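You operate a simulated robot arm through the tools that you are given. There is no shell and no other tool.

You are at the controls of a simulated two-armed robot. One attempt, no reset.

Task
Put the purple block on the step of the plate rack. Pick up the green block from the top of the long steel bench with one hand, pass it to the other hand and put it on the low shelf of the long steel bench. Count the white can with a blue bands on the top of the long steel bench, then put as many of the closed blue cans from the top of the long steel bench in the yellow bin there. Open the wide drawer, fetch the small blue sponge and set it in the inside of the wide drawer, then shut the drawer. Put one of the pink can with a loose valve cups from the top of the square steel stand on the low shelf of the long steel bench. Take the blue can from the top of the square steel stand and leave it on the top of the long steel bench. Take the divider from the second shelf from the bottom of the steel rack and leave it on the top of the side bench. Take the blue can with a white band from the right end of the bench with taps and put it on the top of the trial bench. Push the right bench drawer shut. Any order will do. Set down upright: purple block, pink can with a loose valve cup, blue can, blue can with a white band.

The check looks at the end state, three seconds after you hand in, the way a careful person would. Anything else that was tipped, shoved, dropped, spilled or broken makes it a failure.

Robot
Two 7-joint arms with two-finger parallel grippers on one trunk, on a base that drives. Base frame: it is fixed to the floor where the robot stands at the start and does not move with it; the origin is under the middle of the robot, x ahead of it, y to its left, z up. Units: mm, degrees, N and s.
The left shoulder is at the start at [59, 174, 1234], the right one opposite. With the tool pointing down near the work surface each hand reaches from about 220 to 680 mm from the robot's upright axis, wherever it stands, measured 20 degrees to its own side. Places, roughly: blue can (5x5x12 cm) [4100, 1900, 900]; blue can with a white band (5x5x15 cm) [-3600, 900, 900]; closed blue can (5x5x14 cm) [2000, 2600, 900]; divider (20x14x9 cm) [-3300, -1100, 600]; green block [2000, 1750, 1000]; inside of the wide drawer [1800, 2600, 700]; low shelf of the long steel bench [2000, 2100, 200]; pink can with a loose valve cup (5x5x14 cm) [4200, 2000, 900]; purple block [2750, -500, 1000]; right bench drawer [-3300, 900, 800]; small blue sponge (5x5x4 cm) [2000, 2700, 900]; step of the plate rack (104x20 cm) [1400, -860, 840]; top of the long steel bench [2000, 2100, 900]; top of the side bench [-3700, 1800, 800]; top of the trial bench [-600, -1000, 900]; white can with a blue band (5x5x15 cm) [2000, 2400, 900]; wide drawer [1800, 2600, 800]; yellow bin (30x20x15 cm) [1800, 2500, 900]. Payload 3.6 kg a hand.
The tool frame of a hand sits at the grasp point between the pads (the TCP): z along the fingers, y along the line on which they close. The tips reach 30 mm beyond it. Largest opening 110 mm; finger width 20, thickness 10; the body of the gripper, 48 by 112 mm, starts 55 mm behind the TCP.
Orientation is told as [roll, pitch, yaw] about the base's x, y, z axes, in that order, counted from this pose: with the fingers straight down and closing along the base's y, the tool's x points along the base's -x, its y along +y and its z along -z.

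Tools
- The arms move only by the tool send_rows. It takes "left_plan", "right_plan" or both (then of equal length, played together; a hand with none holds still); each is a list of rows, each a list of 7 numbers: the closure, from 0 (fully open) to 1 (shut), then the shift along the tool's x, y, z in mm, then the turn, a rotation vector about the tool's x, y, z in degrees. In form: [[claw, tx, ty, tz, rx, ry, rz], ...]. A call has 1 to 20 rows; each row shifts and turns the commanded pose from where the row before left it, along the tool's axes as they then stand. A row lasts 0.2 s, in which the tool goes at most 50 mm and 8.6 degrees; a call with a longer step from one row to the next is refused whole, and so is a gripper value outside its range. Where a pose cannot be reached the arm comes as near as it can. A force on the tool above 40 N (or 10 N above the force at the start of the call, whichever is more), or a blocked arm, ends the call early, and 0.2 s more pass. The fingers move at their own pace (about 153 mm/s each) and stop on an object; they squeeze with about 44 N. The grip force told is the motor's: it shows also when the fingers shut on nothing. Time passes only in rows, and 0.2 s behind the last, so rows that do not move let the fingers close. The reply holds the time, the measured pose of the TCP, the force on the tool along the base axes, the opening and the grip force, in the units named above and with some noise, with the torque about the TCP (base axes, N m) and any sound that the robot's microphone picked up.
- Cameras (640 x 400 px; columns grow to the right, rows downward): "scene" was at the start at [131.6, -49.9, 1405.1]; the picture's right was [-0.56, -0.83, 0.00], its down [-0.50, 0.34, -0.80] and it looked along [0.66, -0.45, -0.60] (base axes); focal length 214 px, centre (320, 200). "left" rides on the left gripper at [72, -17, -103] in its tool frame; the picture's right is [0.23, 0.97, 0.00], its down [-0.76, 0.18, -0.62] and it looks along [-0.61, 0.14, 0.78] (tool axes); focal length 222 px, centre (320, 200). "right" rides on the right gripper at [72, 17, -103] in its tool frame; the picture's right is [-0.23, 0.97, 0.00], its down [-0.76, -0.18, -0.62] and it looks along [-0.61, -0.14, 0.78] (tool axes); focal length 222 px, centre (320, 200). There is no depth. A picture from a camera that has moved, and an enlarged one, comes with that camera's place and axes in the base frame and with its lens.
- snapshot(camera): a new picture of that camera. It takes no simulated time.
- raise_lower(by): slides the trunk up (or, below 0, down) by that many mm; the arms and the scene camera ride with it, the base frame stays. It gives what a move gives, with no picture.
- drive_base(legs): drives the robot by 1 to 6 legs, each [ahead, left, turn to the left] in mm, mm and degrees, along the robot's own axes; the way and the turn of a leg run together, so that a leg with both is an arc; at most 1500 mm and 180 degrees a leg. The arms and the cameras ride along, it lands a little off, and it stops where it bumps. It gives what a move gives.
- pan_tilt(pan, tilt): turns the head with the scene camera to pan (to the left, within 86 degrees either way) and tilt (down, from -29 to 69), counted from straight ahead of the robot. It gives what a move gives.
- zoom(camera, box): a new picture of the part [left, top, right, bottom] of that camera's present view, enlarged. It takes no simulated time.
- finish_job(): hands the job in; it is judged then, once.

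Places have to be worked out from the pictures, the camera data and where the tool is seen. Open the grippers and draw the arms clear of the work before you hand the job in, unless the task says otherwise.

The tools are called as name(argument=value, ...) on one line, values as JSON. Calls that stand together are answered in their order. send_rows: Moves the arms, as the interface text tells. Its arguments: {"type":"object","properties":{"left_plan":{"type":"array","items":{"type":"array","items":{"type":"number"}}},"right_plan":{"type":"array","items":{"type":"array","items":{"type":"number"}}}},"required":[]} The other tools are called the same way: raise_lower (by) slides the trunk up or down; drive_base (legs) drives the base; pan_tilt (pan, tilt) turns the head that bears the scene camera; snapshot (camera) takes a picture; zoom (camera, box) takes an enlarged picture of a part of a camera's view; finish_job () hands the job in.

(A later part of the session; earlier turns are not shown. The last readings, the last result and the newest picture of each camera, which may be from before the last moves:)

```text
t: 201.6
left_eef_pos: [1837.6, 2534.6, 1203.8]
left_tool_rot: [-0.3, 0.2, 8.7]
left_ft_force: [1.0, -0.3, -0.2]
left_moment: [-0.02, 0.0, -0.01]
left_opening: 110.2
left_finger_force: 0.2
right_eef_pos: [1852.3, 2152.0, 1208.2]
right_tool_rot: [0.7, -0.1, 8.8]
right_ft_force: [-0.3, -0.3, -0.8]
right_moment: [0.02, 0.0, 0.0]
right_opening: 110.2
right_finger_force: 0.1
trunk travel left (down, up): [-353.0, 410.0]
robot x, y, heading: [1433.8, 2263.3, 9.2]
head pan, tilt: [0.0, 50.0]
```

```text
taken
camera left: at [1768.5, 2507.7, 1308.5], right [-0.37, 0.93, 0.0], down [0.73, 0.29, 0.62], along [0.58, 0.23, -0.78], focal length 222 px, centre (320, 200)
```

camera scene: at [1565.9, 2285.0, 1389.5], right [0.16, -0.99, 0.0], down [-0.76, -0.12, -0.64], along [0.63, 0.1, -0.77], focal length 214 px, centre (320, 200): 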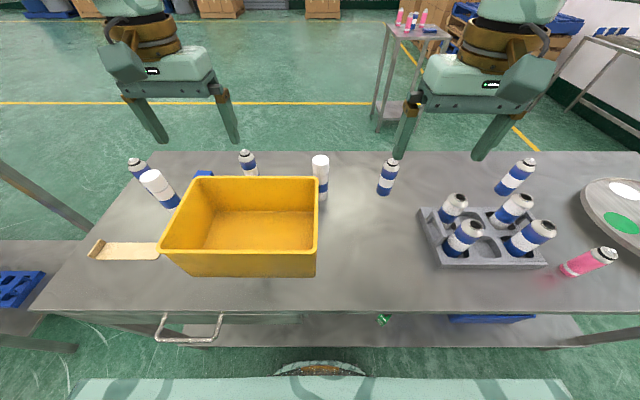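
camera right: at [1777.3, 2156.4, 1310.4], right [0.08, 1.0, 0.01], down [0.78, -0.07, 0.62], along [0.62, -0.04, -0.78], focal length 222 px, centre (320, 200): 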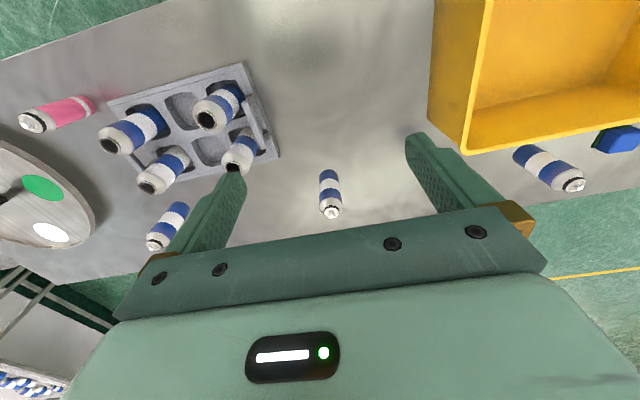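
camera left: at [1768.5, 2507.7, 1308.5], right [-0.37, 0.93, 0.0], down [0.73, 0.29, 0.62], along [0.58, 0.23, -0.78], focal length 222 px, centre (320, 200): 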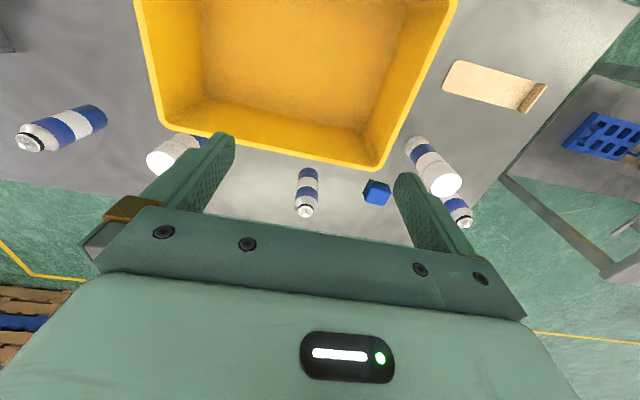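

The base touched the shelf front at X'≈1774, so it reaches 250 mm ahead. I'll back off 12 mm, then take precise views of the closed blue can in front of the right hand and the one behind the bin.

drive_base(legs=[[-12, 0, 0]])

zoom(camera="scene", box=[340, 140, 436, 200])

zoom(camera="right", box=[280, 150, 380, 230])

zoom(camera="left", box=[260, 150, 420, 250])

zoom(camera="scene", box=[120, 140, 340, 290])

```text
t: 202.3
left_eef_pos: [1826.9, 2532.4, 1203.3]
left_tool_rot: [-0.3, 0.1, 8.6]
left_ft_force: [-0.5, 0.5, -0.4]
left_moment: [0.0, -0.01, -0.01]
left_opening: 109.9
left_finger_force: 0.1
right_eef_pos: [1839.6, 2150.4, 1206.8]
right_tool_rot: [0.8, -0.2, 8.9]
right_ft_force: [0.3, -0.3, 0.4]
right_moment: [0.02, 0.02, 0.01]
right_opening: 110.1
right_finger_force: 0.1
trunk travel left (down, up): [-353.0, 410.0]
robot x, y, heading: [1420.4, 2262.6, 9.0]
head pan, tilt: [0.0, 50.0]
```

```text
6.67 times, centred on (388, 170) of scene
camera zoom: at [1554.0, 2283.1, 1389.5], right [0.16, -0.99, 0.0], down [-0.76, -0.12, -0.64], along [0.63, 0.1, -0.77], focal length 1430 px, centre (-133, 400)
```

zoom: 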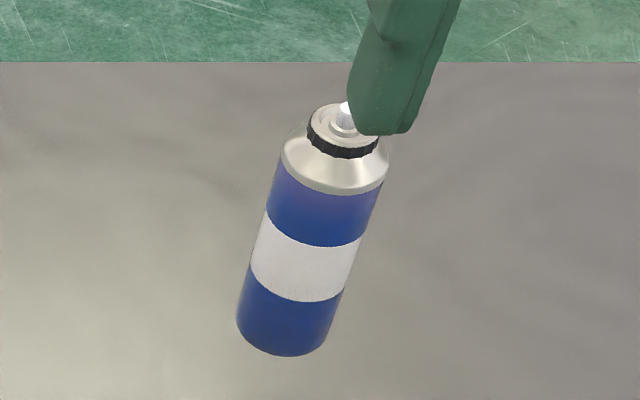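

```text
5.00 times, centred on (330, 190) of right
camera zoom: at [1765.4, 2154.5, 1310.3], right [0.08, 1.0, 0.01], down [0.78, -0.07, 0.62], along [0.62, -0.04, -0.78], focal length 1111 px, centre (270, 250)
```

zoom: 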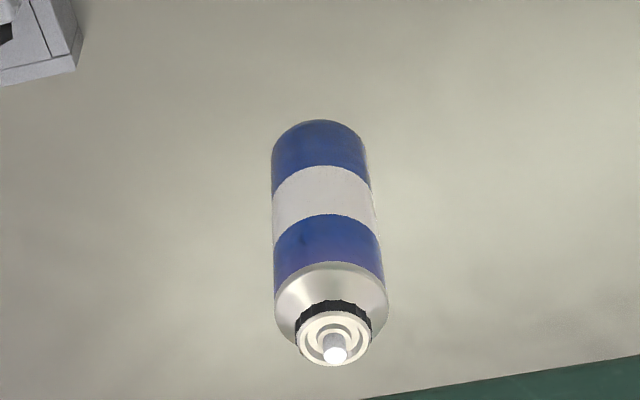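

```text
4.00 times, centred on (340, 200) of left
camera zoom: at [1756.7, 2505.7, 1308.4], right [-0.37, 0.93, 0.0], down [0.73, 0.29, 0.62], along [0.58, 0.23, -0.78], focal length 888 px, centre (240, 200)
```

zoom: 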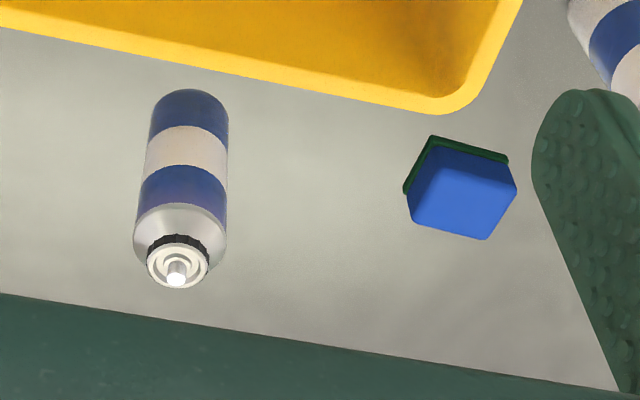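

```text
2.67 times, centred on (230, 215) of scene
camera zoom: at [1554.0, 2283.1, 1389.5], right [0.16, -0.99, 0.0], down [-0.76, -0.12, -0.64], along [0.63, 0.1, -0.77], focal length 572 px, centre (560, 160)
```

zoom: 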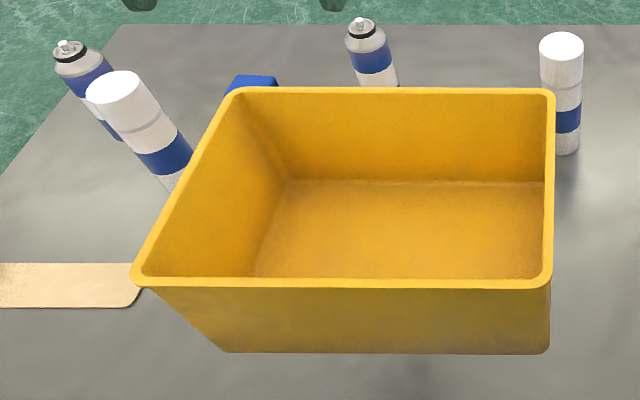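

The can is at about (2049, 2159), with its base at z=883 and its top near 1018. I'll pitch the right hand forward 12° for reach and bring it above the can.

send_rows(right_plan=[[0, 0, 0, 0, 0.8, -6, 0], [0, 0, 0, 0, 0, -6, 0], [0, -29.5, -4, 27.9, 0, 0, 0], [0, -29.5, -4, 27.9, 0, 0, 0], [0, -29.5, -4, 27.9, 0, 0, 0], [0, -29.5, -4, 27.9, 0, 0, 0], [0, -29.5, -4, 27.9, 0, 0, 0], [0, -29.5, -4, 27.9, 0, 0, 0], [0, 0, 0, 0, 0, 0, 0]])

snapshot(camera="right")

zoom(camera="scene", box=[330, 80, 490, 220])

```text
t: 204.3
left_eef_pos: [1825.5, 2531.7, 1203.8]
left_tool_rot: [-0.3, 0.1, 8.8]
left_ft_force: [0.4, 0.4, -0.4]
left_moment: [-0.02, -0.01, 0.02]
left_opening: 110.0
left_finger_force: 0.0
right_eef_pos: [2048.4, 2159.5, 1080.6]
right_tool_rot: [-0.1, -12.2, 8.7]
right_ft_force: [0.3, 0.1, 0.6]
right_moment: [0.0, -0.04, 0.01]
right_opening: 110.2
right_finger_force: 0.1
trunk travel left (down, up): [-353.0, 410.0]
robot x, y, heading: [1420.5, 2264.7, 9.0]
head pan, tilt: [0.0, 50.0]
```

```text
taken
camera right: at [1953.9, 2160.6, 1165.4], right [0.07, 1.0, 0.05], down [0.63, -0.08, 0.77], along [0.77, -0.03, -0.64], focal length 222 px, centre (320, 200)
```

right: 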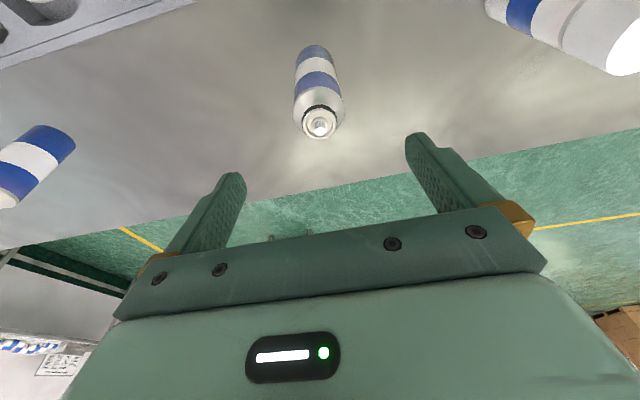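

```text
2.86 times, centred on (410, 150) of scene
camera zoom: at [1552.9, 2282.7, 1389.7], right [0.16, -0.99, 0.0], down [-0.76, -0.12, -0.64], along [0.63, 0.1, -0.77], focal length 613 px, centre (63, 343)
```

zoom: 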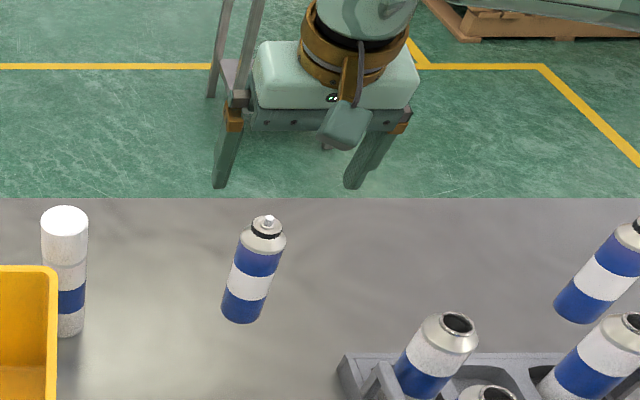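

The can is centred between the open fingers. I'll descend straight down 102 mm to grip height.

send_rows(right_plan=[[0, 5.3, 0, 25, 0, 0, 0], [0, 5.3, 0, 25, 0, 0, 0], [0, 5.3, 0, 25, 0, 0, 0], [0, 5.3, 0, 25, 0, 0, 0], [0, 0, 0, 0, 0, 0, 0]])

snapshot(camera="right")

```text
t: 205.5
left_eef_pos: [1826.0, 2531.3, 1203.4]
left_tool_rot: [-0.3, 0.1, 8.6]
left_ft_force: [-0.2, -0.2, -0.8]
left_moment: [0.03, -0.01, 0.04]
left_opening: 110.0
left_finger_force: 0.1
right_eef_pos: [2050.5, 2155.9, 977.5]
right_tool_rot: [-0.1, -12.2, 8.7]
right_ft_force: [-0.1, 0.4, 0.3]
right_moment: [0.05, 0.0, -0.01]
right_opening: 110.0
right_finger_force: 0.1
trunk travel left (down, up): [-353.0, 410.0]
robot x, y, heading: [1419.9, 2261.3, 9.1]
head pan, tilt: [0.0, 50.0]
```

```text
taken
camera right: at [1954.8, 2160.1, 1063.6], right [0.07, 1.0, 0.05], down [0.63, -0.08, 0.77], along [0.77, -0.03, -0.64], focal length 222 px, centre (320, 200)
```

right: 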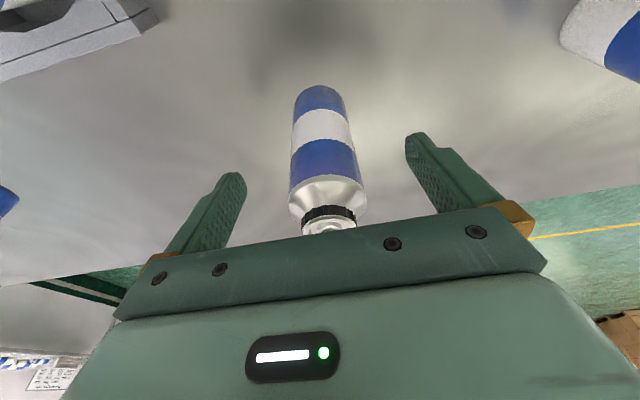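

I'll go 8 mm lower for a better hold on the body, still leaving room for the valve stem below the palm, and close.

send_rows(right_plan=[[0, 1.7, 0, 7.8, 0, 0, 0], [0.3, 0, 0, 0, 0, 0, 0], [1, 0, 0, 0, 0, 0, 0], [1, 0, 0, 0, 0, 0, 0], [1, 0, 0, 0, 0, 0, 0], [1, 0, 0, 0, 0, 0, 0]])

snapshot(camera="right")

```text
t: 206.9
left_eef_pos: [1825.7, 2533.2, 1204.3]
left_tool_rot: [-0.2, 0.1, 8.7]
left_ft_force: [-0.3, 0.5, 0.7]
left_moment: [-0.01, -0.02, -0.04]
left_opening: 109.9
left_finger_force: 0.1
right_eef_pos: [2050.6, 2157.3, 970.6]
right_tool_rot: [-0.1, -12.1, 8.7]
right_ft_force: [-0.9, 0.2, 0.1]
right_moment: [0.0, 0.0, 0.02]
right_opening: 43.5
right_finger_force: 44.3
trunk travel left (down, up): [-353.0, 410.0]
robot x, y, heading: [1421.5, 2262.7, 9.1]
head pan, tilt: [0.0, 50.0]
```

```text
taken
camera right: at [1954.9, 2160.0, 1056.3], right [0.07, 1.0, 0.05], down [0.63, -0.08, 0.77], along [0.77, -0.03, -0.64], focal length 222 px, centre (320, 200)
```

right: 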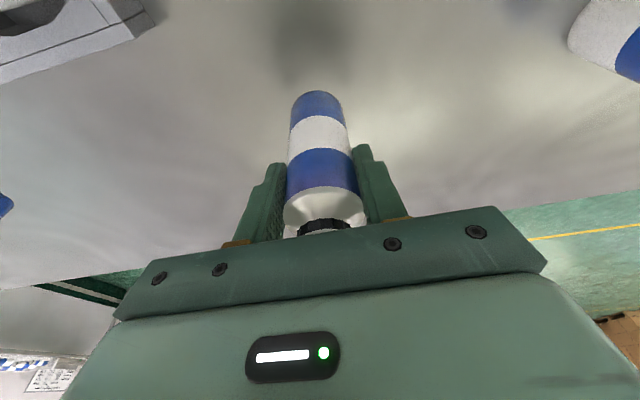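

The can is gripped (43.5 mm). I'll lift it straight up 185 mm, clear of the bin rim.

send_rows(right_plan=[[1, -4.2, 0, -19.6, 0, 0, 0], [1, -9.4, 0, -44, 0, 0, 0], [1, -9.4, 0, -44, 0, 0, 0], [1, -9.4, 0, -44, 0, 0, 0], [1, -6.2, 0, -29.3, 0, 0, 0], [1, 0, 0, 0, 0, 0, 0]])

snapshot(camera="right")

```text
t: 208.3
left_eef_pos: [1826.1, 2532.1, 1203.8]
left_tool_rot: [-0.4, 0.1, 8.8]
left_ft_force: [0.4, 0.2, 0.1]
left_moment: [0.0, -0.01, -0.03]
left_opening: 110.0
left_finger_force: 0.0
right_eef_pos: [2049.1, 2158.2, 1156.0]
right_tool_rot: [-0.1, -12.1, 8.7]
right_ft_force: [-0.1, 0.8, -0.4]
right_moment: [-0.02, 0.0, 0.01]
right_opening: 43.3
right_finger_force: 43.3
trunk travel left (down, up): [-353.0, 410.0]
robot x, y, heading: [1421.0, 2261.4, 9.0]
head pan, tilt: [0.0, 50.0]
```

```text
taken
camera right: at [1954.0, 2160.4, 1242.3], right [0.07, 1.0, 0.05], down [0.63, -0.08, 0.77], along [0.77, -0.03, -0.64], focal length 222 px, centre (320, 200)
```

right: 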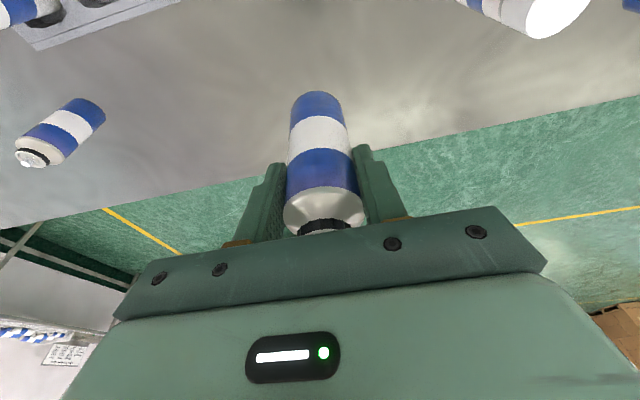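

The can is held above. The left hand hovers over the bin, so I'll shift it 130 mm left and up first while carrying the can over the bin's right half.

send_rows(left_plan=[[0, 0, 43, -20, 0, 0, 0], [0, 0, 43, -20, 0, 0, 0], [0, 0, 43, -20, 0, 0, 0], [0, 0, 0, 0, 0, 0, 0], [0, 0, 0, 0, 0, 0, 0], [0, 0, 0, 0, 0, 0, 0], [0, 0, 0, 0, 0, 0, 0], [0, 0, 0, 0, 0, 0, 0], [0, 0, 0, 0, 0, 0, 0], [0, 0, 0, 0, 0, 0, 0], [0, 0, 0, 0, 0, 0, 0]], right_plan=[[1, 0, 0, 0, 0, 0, 0], [1, 0, 0, 0, 0, 0, 0], [1, 22.8, 35.2, -4.9, 0, 0, 0], [1, 22.8, 35.2, -4.9, 0, 0, 0], [1, 22.8, 35.2, -4.9, 0, 0, 0], [1, 22.8, 35.2, -4.9, 0, 0, 0], [1, 22.8, 35.2, -4.9, 0, 0, 0], [1, 22.8, 35.2, -4.9, 0, 0, 0], [1, 22.8, 35.2, -4.9, 0, 0, 0], [1, 22.8, 35.2, -4.9, 0, 0, 0], [1, 0, 0, 0, 0, 0, 0]])

snapshot(camera="scene")

snapshot(camera="right")

```text
t: 210.7
left_eef_pos: [1806.0, 2659.5, 1264.4]
left_tool_rot: [-0.1, 0.2, 8.8]
left_ft_force: [0.1, -0.1, 0.0]
left_moment: [0.04, -0.02, 0.01]
left_opening: 110.1
left_finger_force: 0.0
right_eef_pos: [1822.2, 2406.1, 1155.0]
right_tool_rot: [-0.1, -12.1, 8.7]
right_ft_force: [-0.5, 0.2, 0.0]
right_moment: [0.03, -0.02, -0.01]
right_opening: 43.4
right_finger_force: 43.7
trunk travel left (down, up): [-353.0, 410.0]
robot x, y, heading: [1421.2, 2262.0, 8.9]
head pan, tilt: [0.0, 50.0]
```

```text
taken
camera scene: at [1554.3, 2282.3, 1389.5], right [0.16, -0.99, 0.0], down [-0.76, -0.12, -0.64], along [0.63, 0.1, -0.77], focal length 214 px, centre (320, 200)
```

scene: 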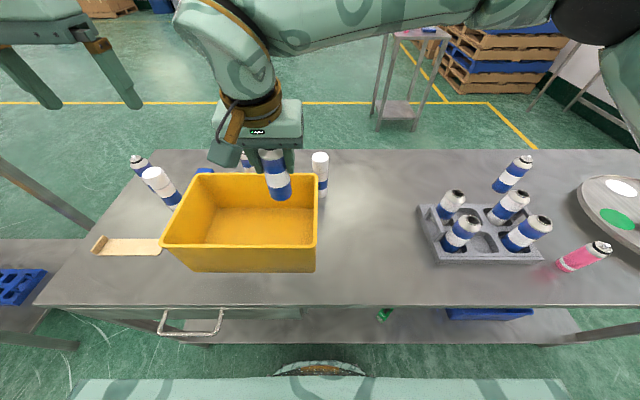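

```text
taken
camera right: at [1727.4, 2409.7, 1240.7], right [0.07, 1.0, 0.05], down [0.63, -0.08, 0.77], along [0.77, -0.03, -0.64], focal length 222 px, centre (320, 200)
```

right: 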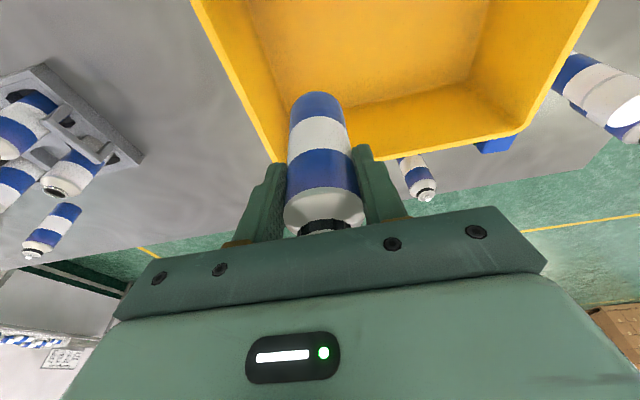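

The can is over the bin's right half. I'll lower it inside, watching for contact.

send_rows(right_plan=[[1, 9.4, 0, 44, 0, 0, 0], [1, 9.4, 0, 44, 0, 0, 0], [1, 9.4, 0, 44, 0, 0, 0], [1, 4.2, 0, 19.6, 0, 0, 0], [1, 0, 0, 0, 0, 0, 0]])

snapshot(camera="right")

zoom(camera="scene", box=[140, 120, 360, 290])

```text
t: 211.9
left_eef_pos: [1807.3, 2658.9, 1261.1]
left_tool_rot: [-0.3, 0.1, 8.7]
left_ft_force: [-0.1, -0.2, 0.1]
left_moment: [-0.03, -0.01, -0.01]
left_opening: 109.8
left_finger_force: 0.1
right_eef_pos: [1822.2, 2407.0, 1000.6]
right_tool_rot: [-0.1, -12.2, 8.6]
right_ft_force: [0.2, 0.8, -0.9]
right_moment: [0.0, 0.02, 0.04]
right_opening: 43.4
right_finger_force: 44.4
trunk travel left (down, up): [-353.0, 410.0]
robot x, y, heading: [1420.4, 2260.9, 8.8]
head pan, tilt: [0.0, 50.0]
```

```text
taken
camera right: at [1727.7, 2410.5, 1085.0], right [0.07, 1.0, 0.05], down [0.63, -0.08, 0.77], along [0.77, -0.03, -0.64], focal length 222 px, centre (320, 200)
```

right: 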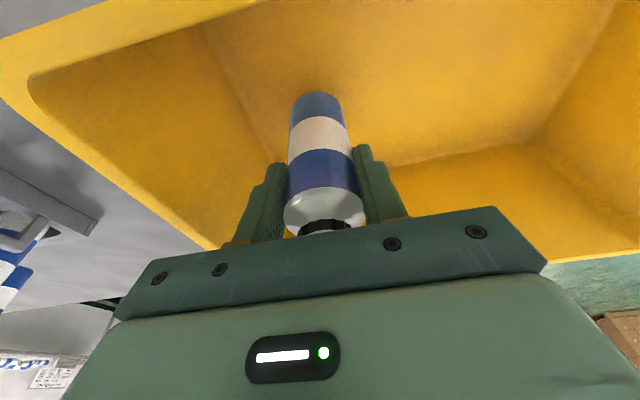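

```text
2.35 times, centred on (250, 205) of scene
camera zoom: at [1553.6, 2283.3, 1389.6], right [0.16, -0.99, 0.0], down [-0.76, -0.12, -0.64], along [0.63, 0.1, -0.77], focal length 505 px, centre (485, 188)
```

zoom: 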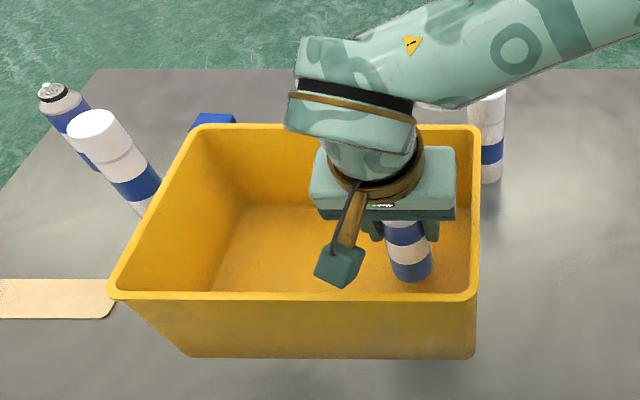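

The can is inside the bin. I'll lower it the last bit in small steps until it touches the floor.

send_rows(right_plan=[[1, 1.7, 0, 7.8, 0, 0, 0], [1, 0.8, 0, 3.9, 0, 0, 0], [1, 0.8, 0, 3.9, 0, 0, 0], [1, 0.8, 0, 3.9, 0, 0, 0], [1, 0.8, 0, 3.9, 0, 0, 0], [1, 0.8, 0, 3.9, 0, 0, 0], [1, 0, 0, 0, 0, 0, 0]])

```text
t: 213.5
left_eef_pos: [1806.1, 2658.1, 1264.6]
left_tool_rot: [-0.3, 0.0, 8.7]
left_ft_force: [0.2, -0.6, 0.5]
left_moment: [-0.01, -0.02, -0.03]
left_opening: 110.1
left_finger_force: 0.0
right_eef_pos: [1820.8, 2408.4, 975.2]
right_tool_rot: [0.2, -12.5, 8.7]
right_ft_force: [-0.9, -1.7, 23.5]
right_moment: [-0.15, 0.02, -0.02]
right_opening: 43.3
right_finger_force: 44.1
trunk travel left (down, up): [-353.0, 410.0]
robot x, y, heading: [1421.6, 2263.2, 9.2]
head pan, tilt: [0.0, 50.0]
```

Contact with the bin floor (23 N). I'll open partway and lift out vertically.

send_rows(right_plan=[[0.45, 0, 0, 0, 0, 0, 0], [0.42, 0, 0, 0, 0, 0, 0], [0.42, -4.2, 0, -19.6, 0, 0, 0], [0.42, -9.4, 0, -44, 0, 0, 0], [0.42, -9.4, 0, -44, 0, 0, 0], [0.42, -9.4, 0, -44, 0, 0, 0], [0.42, -9.4, 0, -44, 0, 0, 0], [0, 0, 0, 0, 0, 0, 0]])

snapshot(camera="right")

```text
t: 215.3
left_eef_pos: [1807.9, 2660.2, 1262.6]
left_tool_rot: [-0.3, 0.1, 8.7]
left_ft_force: [0.6, 1.0, -0.7]
left_moment: [0.01, 0.03, -0.01]
left_opening: 109.9
left_finger_force: 0.1
right_eef_pos: [1822.9, 2408.6, 1172.6]
right_tool_rot: [-0.1, -12.1, 8.8]
right_ft_force: [-0.6, -0.3, 0.3]
right_moment: [0.04, 0.0, 0.01]
right_opening: 109.9
right_finger_force: 0.0
trunk travel left (down, up): [-353.0, 410.0]
robot x, y, heading: [1420.2, 2258.6, 9.1]
head pan, tilt: [0.0, 50.0]
```

```text
taken
camera right: at [1728.6, 2412.2, 1258.1], right [0.07, 1.0, 0.05], down [0.63, -0.08, 0.77], along [0.77, -0.03, -0.64], focal length 222 px, centre (320, 200)
```

right: 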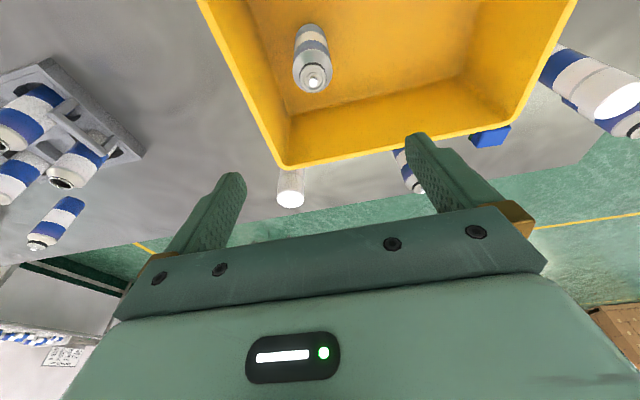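

The first can stands in the bin. I'll withdraw the right hand and bring the left over the closed blue can behind the bin, at about (2026, 2581), pitched 18° for reach.

send_rows(left_plan=[[0, 0, 0, 0, 0, -6, 0], [0, 0, 0, 0, 0, -6, 0], [0, 0, 0, 0, 0, -6, 0], [0, 0, 0, 0, 0, 0, 0], [0, -20, -15.7, 33.2, 0, 0, 0], [0, -20, -15.7, 33.2, 0, 0, 0], [0, -20, -15.7, 33.2, 0, 0, 0], [0, -20, -15.7, 33.2, 0, 0, 0], [0, -20, -15.7, 33.2, 0, 0, 0], [0, -20, -15.7, 33.2, 0, 0, 0], [0, -20, -15.7, 33.2, 0, 0, 0], [0, 0, 0, 0, 0, 0, 0]], right_plan=[[0, 0, -42, -8, 0, 0, 0], [0, 0, -42, -8, 0, 0, 0], [0, 0, -42, -8, 0, 0, 0], [0, 0, -42, -8, 0, 0, 0], [0, 0, -42, 0, 0, 0, 0], [0, 0, -42, 0, 0, 0, 0], [0, 0, 0, 0, 0, 6, 0], [0, 0, 0, 0, 0, 6, 0], [0, 0, 0, 0, 0, 0, 0], [0, 0, 0, 0, 0, 0, 0], [0, 0, 0, 0, 0, 0, 0], [0, 0, 0, 0, 0, 0, 0]])

snapshot(camera="left")

snapshot(camera="scene")

```text
t: 217.9
left_eef_pos: [2025.5, 2582.1, 1084.4]
left_tool_rot: [-0.3, -17.9, 8.8]
left_ft_force: [-0.3, -0.7, -0.5]
left_moment: [-0.03, 0.01, 0.0]
left_opening: 110.1
left_finger_force: 0.1
right_eef_pos: [1851.8, 2157.3, 1204.3]
right_tool_rot: [-0.1, -0.3, 8.7]
right_ft_force: [0.0, 0.6, 0.3]
right_moment: [-0.02, 0.01, -0.01]
right_opening: 110.3
right_finger_force: 0.0
trunk travel left (down, up): [-353.0, 410.0]
robot x, y, heading: [1417.7, 2260.2, 9.3]
head pan, tilt: [0.0, 50.0]
```

```text
taken
camera left: at [1926.6, 2551.8, 1161.8], right [-0.36, 0.93, -0.07], down [0.5, 0.26, 0.83], along [0.79, 0.26, -0.56], focal length 222 px, centre (320, 200)
```

left: 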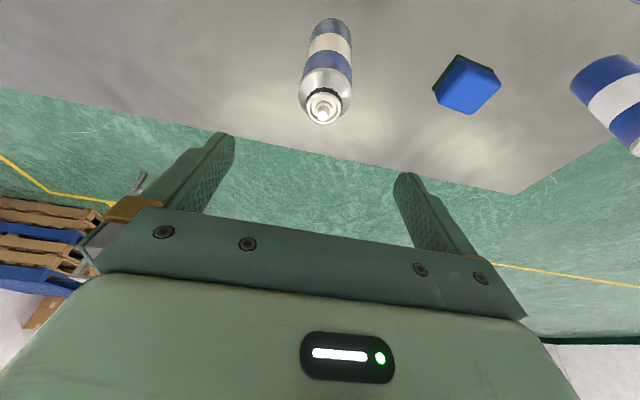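

```text
taken
camera scene: at [1552.9, 2283.5, 1389.7], right [0.16, -0.99, 0.0], down [-0.76, -0.12, -0.64], along [0.63, 0.1, -0.77], focal length 214 px, centre (320, 200)
```

scene: 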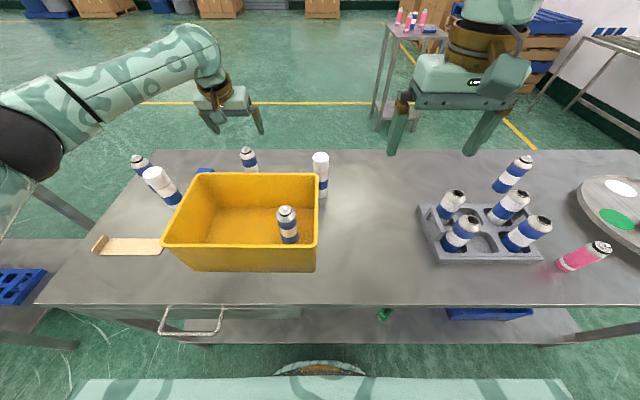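

Well centred over the can. I'll descend 114 mm and grip.

send_rows(left_plan=[[0, 11.7, 0, 36.1, 0, 0, 0], [0, 11.7, 0, 36.1, 0, 0, 0], [0, 11.7, 0, 36.1, 0, 0, 0], [0, 0, 0, 0, 0, 0, 0]])

snapshot(camera="left")

```text
t: 218.9
left_eef_pos: [2024.2, 2580.5, 971.7]
left_tool_rot: [-0.3, -18.0, 8.8]
left_ft_force: [-0.4, -0.6, 0.0]
left_moment: [-0.01, -0.02, -0.03]
left_opening: 109.8
left_finger_force: 0.1
right_eef_pos: [1853.1, 2156.5, 1205.4]
right_tool_rot: [-0.2, -0.3, 8.8]
right_ft_force: [-0.1, 0.8, -1.0]
right_moment: [-0.01, -0.01, -0.01]
right_opening: 110.1
right_finger_force: 0.1
trunk travel left (down, up): [-353.0, 410.0]
robot x, y, heading: [1417.6, 2261.9, 9.0]
head pan, tilt: [0.0, 50.0]
```

```text
taken
camera left: at [1926.4, 2549.8, 1049.3], right [-0.36, 0.93, -0.07], down [0.5, 0.26, 0.83], along [0.79, 0.26, -0.56], focal length 222 px, centre (320, 200)
```

left: 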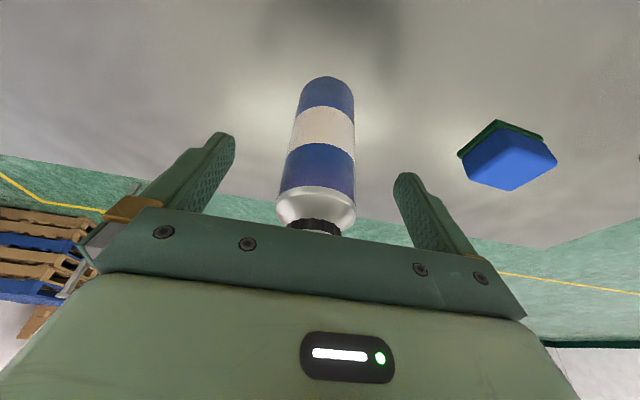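

The can stands between the pads. I'll close and lift it 190 mm.

send_rows(left_plan=[[0.4, 0, 0, 0, 0, 0, 0], [1, 0, 0, 0, 0, 0, 0], [1, 0, 0, 0, 0, 0, 0], [1, 0, 0, 0, 0, 0, 0], [1, 0, 0, 0, 0, 0, 0], [1, -6.2, 0, -19, 0, 0, 0], [1, -12.4, 0, -38, 0, 0, 0], [1, -12.4, 0, -38, 0, 0, 0], [1, -12.4, 0, -38, 0, 0, 0], [1, -12.4, 0, -38, 0, 0, 0], [1, 0, 0, 0, 0, 0, 0]])

snapshot(camera="left")

```text
t: 221.3
left_eef_pos: [2026.1, 2581.2, 1151.6]
left_tool_rot: [-0.4, -17.9, 8.7]
left_ft_force: [0.4, 0.0, -0.8]
left_moment: [0.04, -0.03, -0.03]
left_opening: 43.5
left_finger_force: 43.6
right_eef_pos: [1853.7, 2158.1, 1203.4]
right_tool_rot: [-0.1, -0.1, 8.7]
right_ft_force: [1.1, 0.1, 0.4]
right_moment: [0.0, 0.05, 0.01]
right_opening: 109.9
right_finger_force: 0.0
trunk travel left (down, up): [-353.0, 410.0]
robot x, y, heading: [1418.2, 2266.3, 9.1]
head pan, tilt: [0.0, 50.0]
```

```text
taken
camera left: at [1928.1, 2551.1, 1228.8], right [-0.36, 0.93, -0.07], down [0.5, 0.26, 0.83], along [0.79, 0.26, -0.56], focal length 222 px, centre (320, 200)
```

left: 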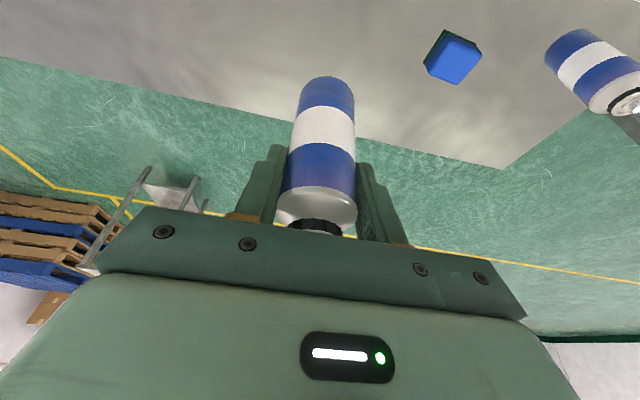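

The second can is held above. I'll bring it over the bin's left half.

send_rows(left_plan=[[1, 36.8, -5.9, -12, 0, 0, 0], [1, 36.8, -5.9, -12, 0, 0, 0], [1, 36.8, -5.9, -12, 0, 0, 0], [1, 36.8, -5.9, -12, 0, 0, 0], [1, 36.8, -5.9, -12, 0, 0, 0], [1, 0, 0, 0, 0, 0, 0]])

snapshot(camera="left")

snapshot(camera="scene")

```text
t: 222.7
left_eef_pos: [1839.9, 2524.2, 1151.3]
left_tool_rot: [-0.4, -17.8, 8.8]
left_ft_force: [0.7, 0.2, -0.2]
left_moment: [-0.05, 0.02, -0.03]
left_opening: 43.3
left_finger_force: 43.6
right_eef_pos: [1853.8, 2157.9, 1203.5]
right_tool_rot: [-0.1, -0.2, 8.7]
right_ft_force: [0.2, 0.1, -0.1]
right_moment: [0.01, 0.0, 0.01]
right_opening: 110.0
right_finger_force: 0.1
trunk travel left (down, up): [-353.0, 410.0]
robot x, y, heading: [1421.7, 2263.5, 8.9]
head pan, tilt: [0.0, 50.0]
```

```text
taken
camera left: at [1742.0, 2492.2, 1229.5], right [-0.36, 0.93, -0.07], down [0.5, 0.26, 0.83], along [0.79, 0.26, -0.56], focal length 222 px, centre (320, 200)
```

left: 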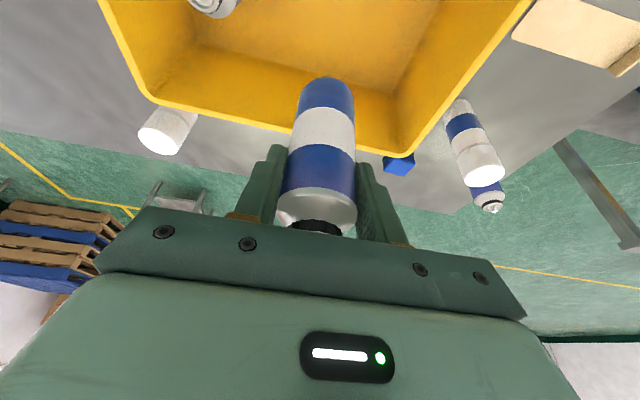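

```text
taken
camera scene: at [1554.4, 2283.2, 1389.5], right [0.16, -0.99, 0.0], down [-0.76, -0.12, -0.64], along [0.63, 0.1, -0.77], focal length 214 px, centre (320, 200)
```

scene: 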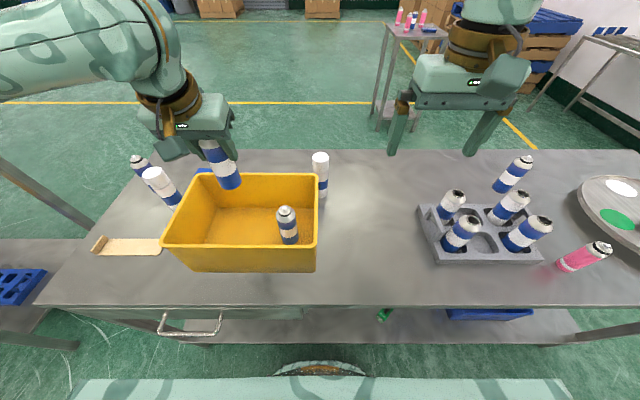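

Over the bin. I'll lower inside and then feel for the floor.

send_rows(left_plan=[[1, 12.4, 0, 38, 0, 0, 0], [1, 12.4, 0, 38, 0, 0, 0], [1, 12.4, 0, 38, 0, 0, 0], [1, 9.3, 0, 28.5, 0, 0, 0], [1, 0, 0, 0, 0, 0, 0]])

zoom(camera="scene", box=[120, 120, 340, 290])

snapshot(camera="left")

```text
t: 223.9
left_eef_pos: [1837.9, 2522.1, 1003.1]
left_tool_rot: [-0.2, -18.0, 8.8]
left_ft_force: [0.1, -0.8, -0.5]
left_moment: [-0.01, 0.02, 0.03]
left_opening: 43.4
left_finger_force: 44.2
right_eef_pos: [1851.9, 2156.1, 1203.2]
right_tool_rot: [0.0, -0.3, 8.7]
right_ft_force: [-0.2, 0.2, -0.4]
right_moment: [0.01, 0.02, -0.02]
right_opening: 110.0
right_finger_force: 0.0
trunk travel left (down, up): [-353.0, 410.0]
robot x, y, heading: [1419.6, 2261.8, 9.3]
head pan, tilt: [0.0, 50.0]
```

```text
2.35 times, centred on (230, 205) of scene
camera zoom: at [1553.5, 2282.9, 1389.6], right [0.16, -0.99, 0.0], down [-0.76, -0.12, -0.64], along [0.63, 0.1, -0.77], focal length 505 px, centre (532, 188)
```

zoom: 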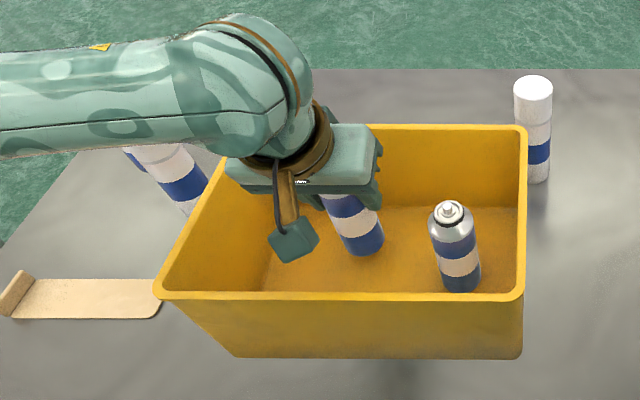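

```text
taken
camera left: at [1740.5, 2490.7, 1079.5], right [-0.36, 0.93, -0.07], down [0.5, 0.26, 0.83], along [0.79, 0.26, -0.56], focal length 222 px, centre (320, 200)
```

left: 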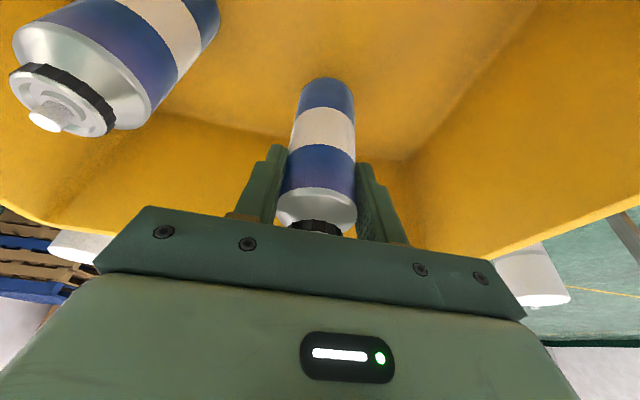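

send_rows(left_plan=[[1, 3.1, 0, 9.5, 0, 0, 0], [1, 1.2, 0, 3.8, 0, 0, 0], [1, 1.2, 0, 3.8, 0, 0, 0], [1, 1.2, 0, 3.8, 0, 0, 0], [1, 1.2, 0, 3.8, 0, 0, 0], [1, 1.2, 0, 3.8, 0, 0, 0], [1, 0, 0, 0, 0, 0, 0]])

```text
t: 225.5
left_eef_pos: [1839.0, 2522.8, 975.9]
left_tool_rot: [-0.3, -18.3, 8.7]
left_ft_force: [-0.4, 1.3, 18.7]
left_moment: [0.16, 0.14, -0.01]
left_opening: 43.3
left_finger_force: 43.2
right_eef_pos: [1851.5, 2155.4, 1204.9]
right_tool_rot: [0.1, -0.2, 8.7]
right_ft_force: [-0.1, 1.1, 1.6]
right_moment: [0.02, 0.0, 0.03]
right_opening: 110.0
right_finger_force: 0.1
trunk travel left (down, up): [-353.0, 410.0]
robot x, y, heading: [1417.7, 2262.3, 8.9]
head pan, tilt: [0.0, 50.0]
```

The can rests on the bin floor (19 N). I'll release partway and lift out.

send_rows(left_plan=[[0.45, 0, 0, 0, 0, 0, 0], [0.42, 0, 0, 0, 0, 0, 0], [0.42, -6.2, 0, -19, 0, 0, 0], [0.42, -12.4, 0, -38, 0, 0, 0], [0.42, -12.4, 0, -38, 0, 0, 0], [0.42, -12.4, 0, -38, 0, 0, 0], [0.42, -12.4, 0, -38, 0, 0, 0], [0.42, -12.4, 0, -38, 0, 0, 0], [0.3, 0, 0, 0, 0, 0, 0]])

zoom(camera="scene", box=[100, 120, 340, 290])

snapshot(camera="left")

```text
t: 227.5
left_eef_pos: [1838.3, 2522.7, 1191.6]
left_tool_rot: [-0.3, -17.9, 8.9]
left_ft_force: [-0.4, 0.2, -0.3]
left_moment: [0.01, -0.03, 0.01]
left_opening: 77.0
left_finger_force: 0.1
right_eef_pos: [1852.9, 2158.2, 1203.4]
right_tool_rot: [-0.2, -0.1, 8.6]
right_ft_force: [-0.1, 0.0, -0.1]
right_moment: [-0.03, 0.01, 0.0]
right_opening: 110.0
right_finger_force: 0.0
trunk travel left (down, up): [-353.0, 410.0]
robot x, y, heading: [1418.5, 2264.3, 9.1]
head pan, tilt: [0.0, 50.0]
```

```text
2.35 times, centred on (220, 205) of scene
camera zoom: at [1554.0, 2283.3, 1389.5], right [0.16, -0.99, 0.0], down [-0.76, -0.12, -0.64], along [0.63, 0.1, -0.77], focal length 505 px, centre (555, 188)
```

zoom: 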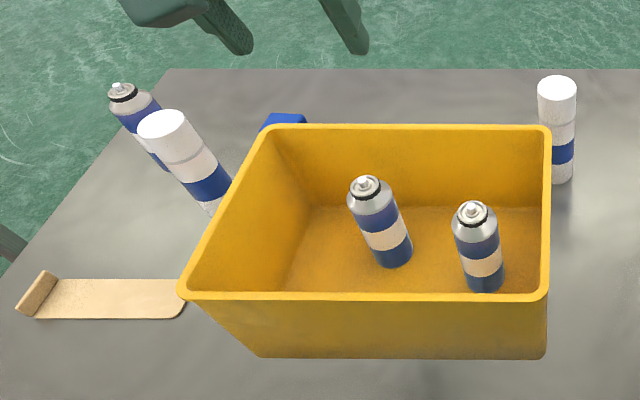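

```text
taken
camera left: at [1741.1, 2492.1, 1269.8], right [-0.36, 0.93, -0.07], down [0.5, 0.26, 0.83], along [0.79, 0.26, -0.56], focal length 222 px, centre (320, 200)
```

left: 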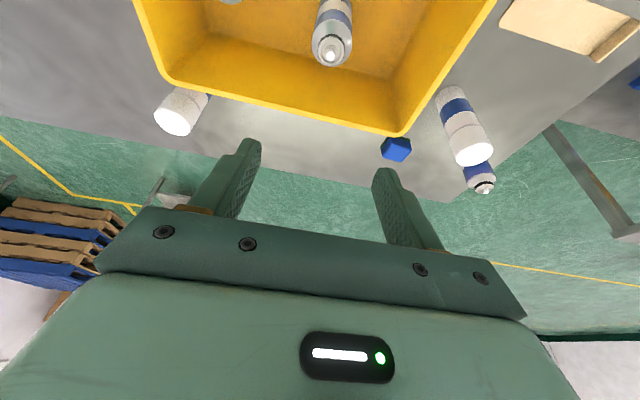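

Both closed blue cans stand in the bin. Next is the sponge behind the bin at about (1996, 2731). I'll withdraw the left hand upward and shift the robot 170 mm left to put the sponge within its reach.

send_rows(left_plan=[[0, 20, 20, -20, 0, 0, 0], [0, 20, 20, -20, 0, 0, 0], [0, 0, 0, 0, 0, 6, 0], [0, 0, 0, 0, 0, 0, 0]])

drive_base(legs=[[0, 170, 0]])

snapshot(camera="left")

snapshot(camera="scene")

```text
t: 228.5
left_eef_pos: [1782.0, 2555.5, 1218.7]
left_tool_rot: [-0.3, -11.9, 8.7]
left_ft_force: [0.2, -0.7, -1.3]
left_moment: [-0.01, -0.03, 0.02]
left_opening: 109.8
left_finger_force: 0.0
right_eef_pos: [1851.3, 2158.4, 1203.8]
right_tool_rot: [-0.2, -0.1, 8.6]
right_ft_force: [-1.2, -0.6, -0.5]
right_moment: [0.02, -0.02, -0.01]
right_opening: 110.1
right_finger_force: 0.0
trunk travel left (down, up): [-353.0, 410.0]
robot x, y, heading: [1421.2, 2265.8, 9.2]
head pan, tilt: [0.0, 50.0]
```

```text
t: 230.0
left_eef_pos: [1755.5, 2723.3, 1217.6]
left_tool_rot: [-0.4, -11.9, 8.8]
left_ft_force: [-0.8, -0.9, -1.1]
left_moment: [-0.02, -0.04, 0.0]
left_opening: 110.2
left_finger_force: 0.0
right_eef_pos: [1825.3, 2326.0, 1205.9]
right_tool_rot: [-0.1, -0.2, 8.9]
right_ft_force: [0.8, 0.5, 0.0]
right_moment: [0.0, 0.01, -0.01]
right_opening: 110.1
right_finger_force: 0.0
trunk travel left (down, up): [-353.0, 410.0]
robot x, y, heading: [1393.8, 2431.2, 9.0]
head pan, tilt: [0.0, 50.0]
```

```text
taken
camera left: at [1666.3, 2694.5, 1305.7], right [-0.37, 0.93, -0.05], down [0.58, 0.27, 0.77], along [0.73, 0.25, -0.64], focal length 222 px, centre (320, 200)
```

left: 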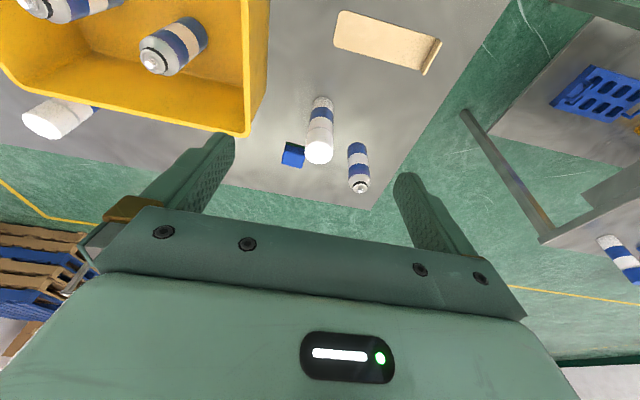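

```text
taken
camera scene: at [1526.4, 2452.1, 1389.6], right [0.16, -0.99, 0.0], down [-0.76, -0.12, -0.64], along [0.63, 0.1, -0.77], focal length 214 px, centre (320, 200)
```

scene: 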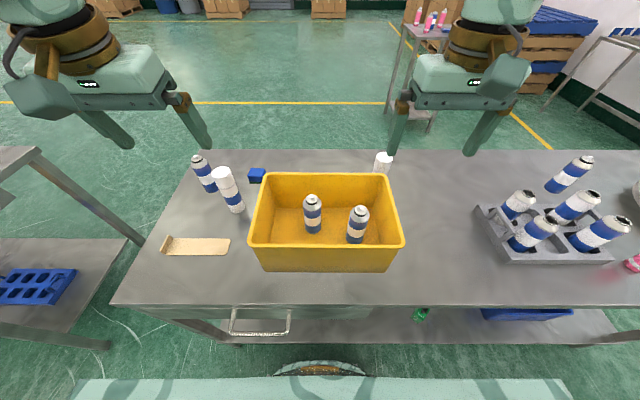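

Good position. I'll zoom on the sponge with both cameras to refine its place.

zoom(camera="left", box=[250, 80, 410, 200])

zoom(camera="scene", box=[180, 140, 300, 220])

```text
3.33 times, centred on (330, 140) of left
camera zoom: at [1666.3, 2694.5, 1305.7], right [-0.37, 0.93, -0.05], down [0.58, 0.27, 0.77], along [0.73, 0.25, -0.64], focal length 740 px, centre (287, 400)
```

zoom: 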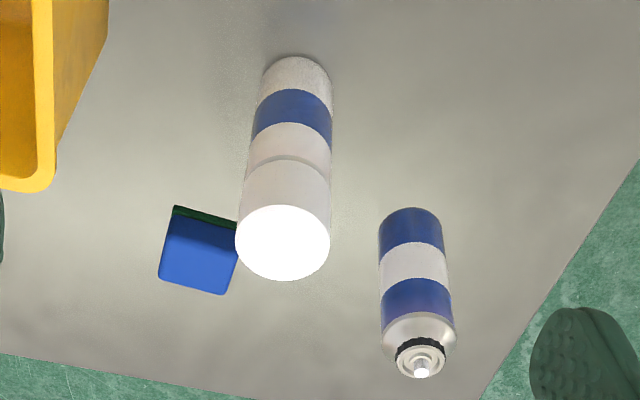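

```text
5.00 times, centred on (240, 180) of scene
camera zoom: at [1526.4, 2452.1, 1389.6], right [0.16, -0.99, 0.0], down [-0.76, -0.12, -0.64], along [0.63, 0.1, -0.77], focal length 1072 px, centre (720, 300)
```

zoom: 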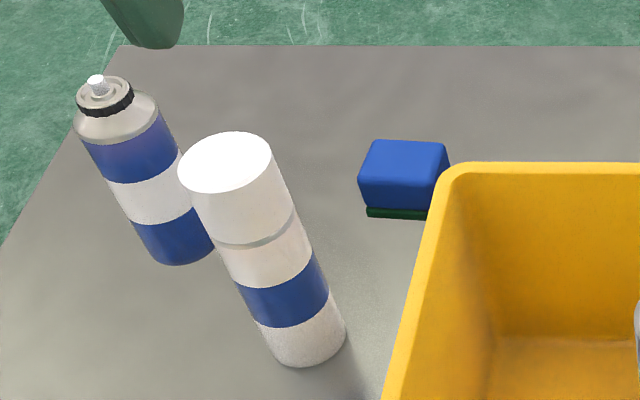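

The sponge is 644 mm ahead and 202 mm left, with the white can 120 mm in front of it. I'll pitch to -18°, move above it and check clearance before descending.

send_rows(left_plan=[[0, 0, 0, 0, 0, -6, 0], [0, -26.9, -4.2, 28.6, 0, 0, 0], [0, -26.9, -4.2, 28.6, 0, 0, 0], [0, -26.9, -4.2, 28.6, 0, 0, 0], [0, -26.9, -4.2, 28.6, 0, 0, 0], [0, -26.9, -4.2, 28.6, 0, 0, 0], [0, -26.9, -4.2, 28.6, 0, 0, 0], [0, -26.9, -4.2, 28.6, 0, 0, 0], [0, 0, 0, 0, 0, 0, 0]])

snapshot(camera="left")

zoom(camera="scene", box=[140, 80, 320, 230])

```text
t: 232.0
left_eef_pos: [1997.7, 2729.1, 1085.6]
left_tool_rot: [-0.3, -17.9, 8.8]
left_ft_force: [-0.7, -0.5, 0.2]
left_moment: [0.02, -0.03, -0.02]
left_opening: 110.0
left_finger_force: 0.0
right_eef_pos: [1826.3, 2324.2, 1205.0]
right_tool_rot: [-0.1, -0.2, 8.8]
right_ft_force: [-0.1, 0.3, -0.1]
right_moment: [0.03, 0.0, 0.03]
right_opening: 109.9
right_finger_force: 0.0
trunk travel left (down, up): [-353.0, 410.0]
robot x, y, heading: [1392.6, 2429.5, 9.5]
head pan, tilt: [0.0, 50.0]
```

```text
taken
camera left: at [1900.1, 2698.4, 1162.7], right [-0.36, 0.93, -0.07], down [0.5, 0.26, 0.83], along [0.79, 0.26, -0.56], focal length 222 px, centre (320, 200)
```

left: 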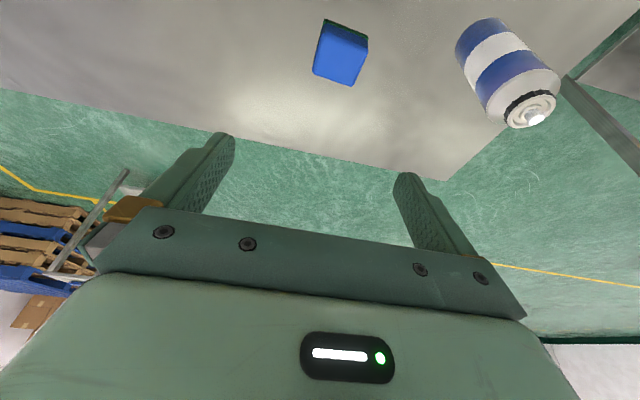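

```text
2.67 times, centred on (230, 155) of scene
camera zoom: at [1525.9, 2450.9, 1389.7], right [0.16, -0.99, 0.0], down [-0.76, -0.12, -0.64], along [0.63, 0.1, -0.77], focal length 572 px, centre (560, 320)
```

zoom: 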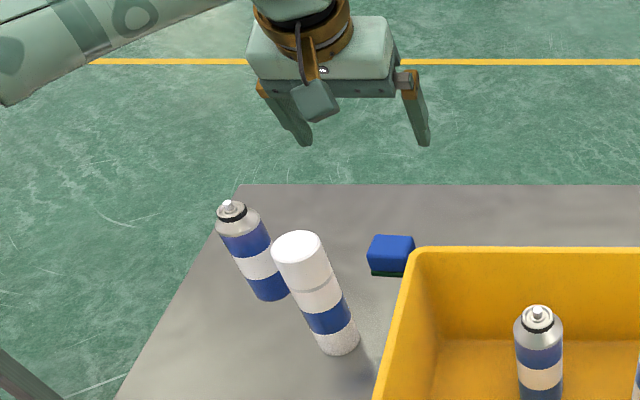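

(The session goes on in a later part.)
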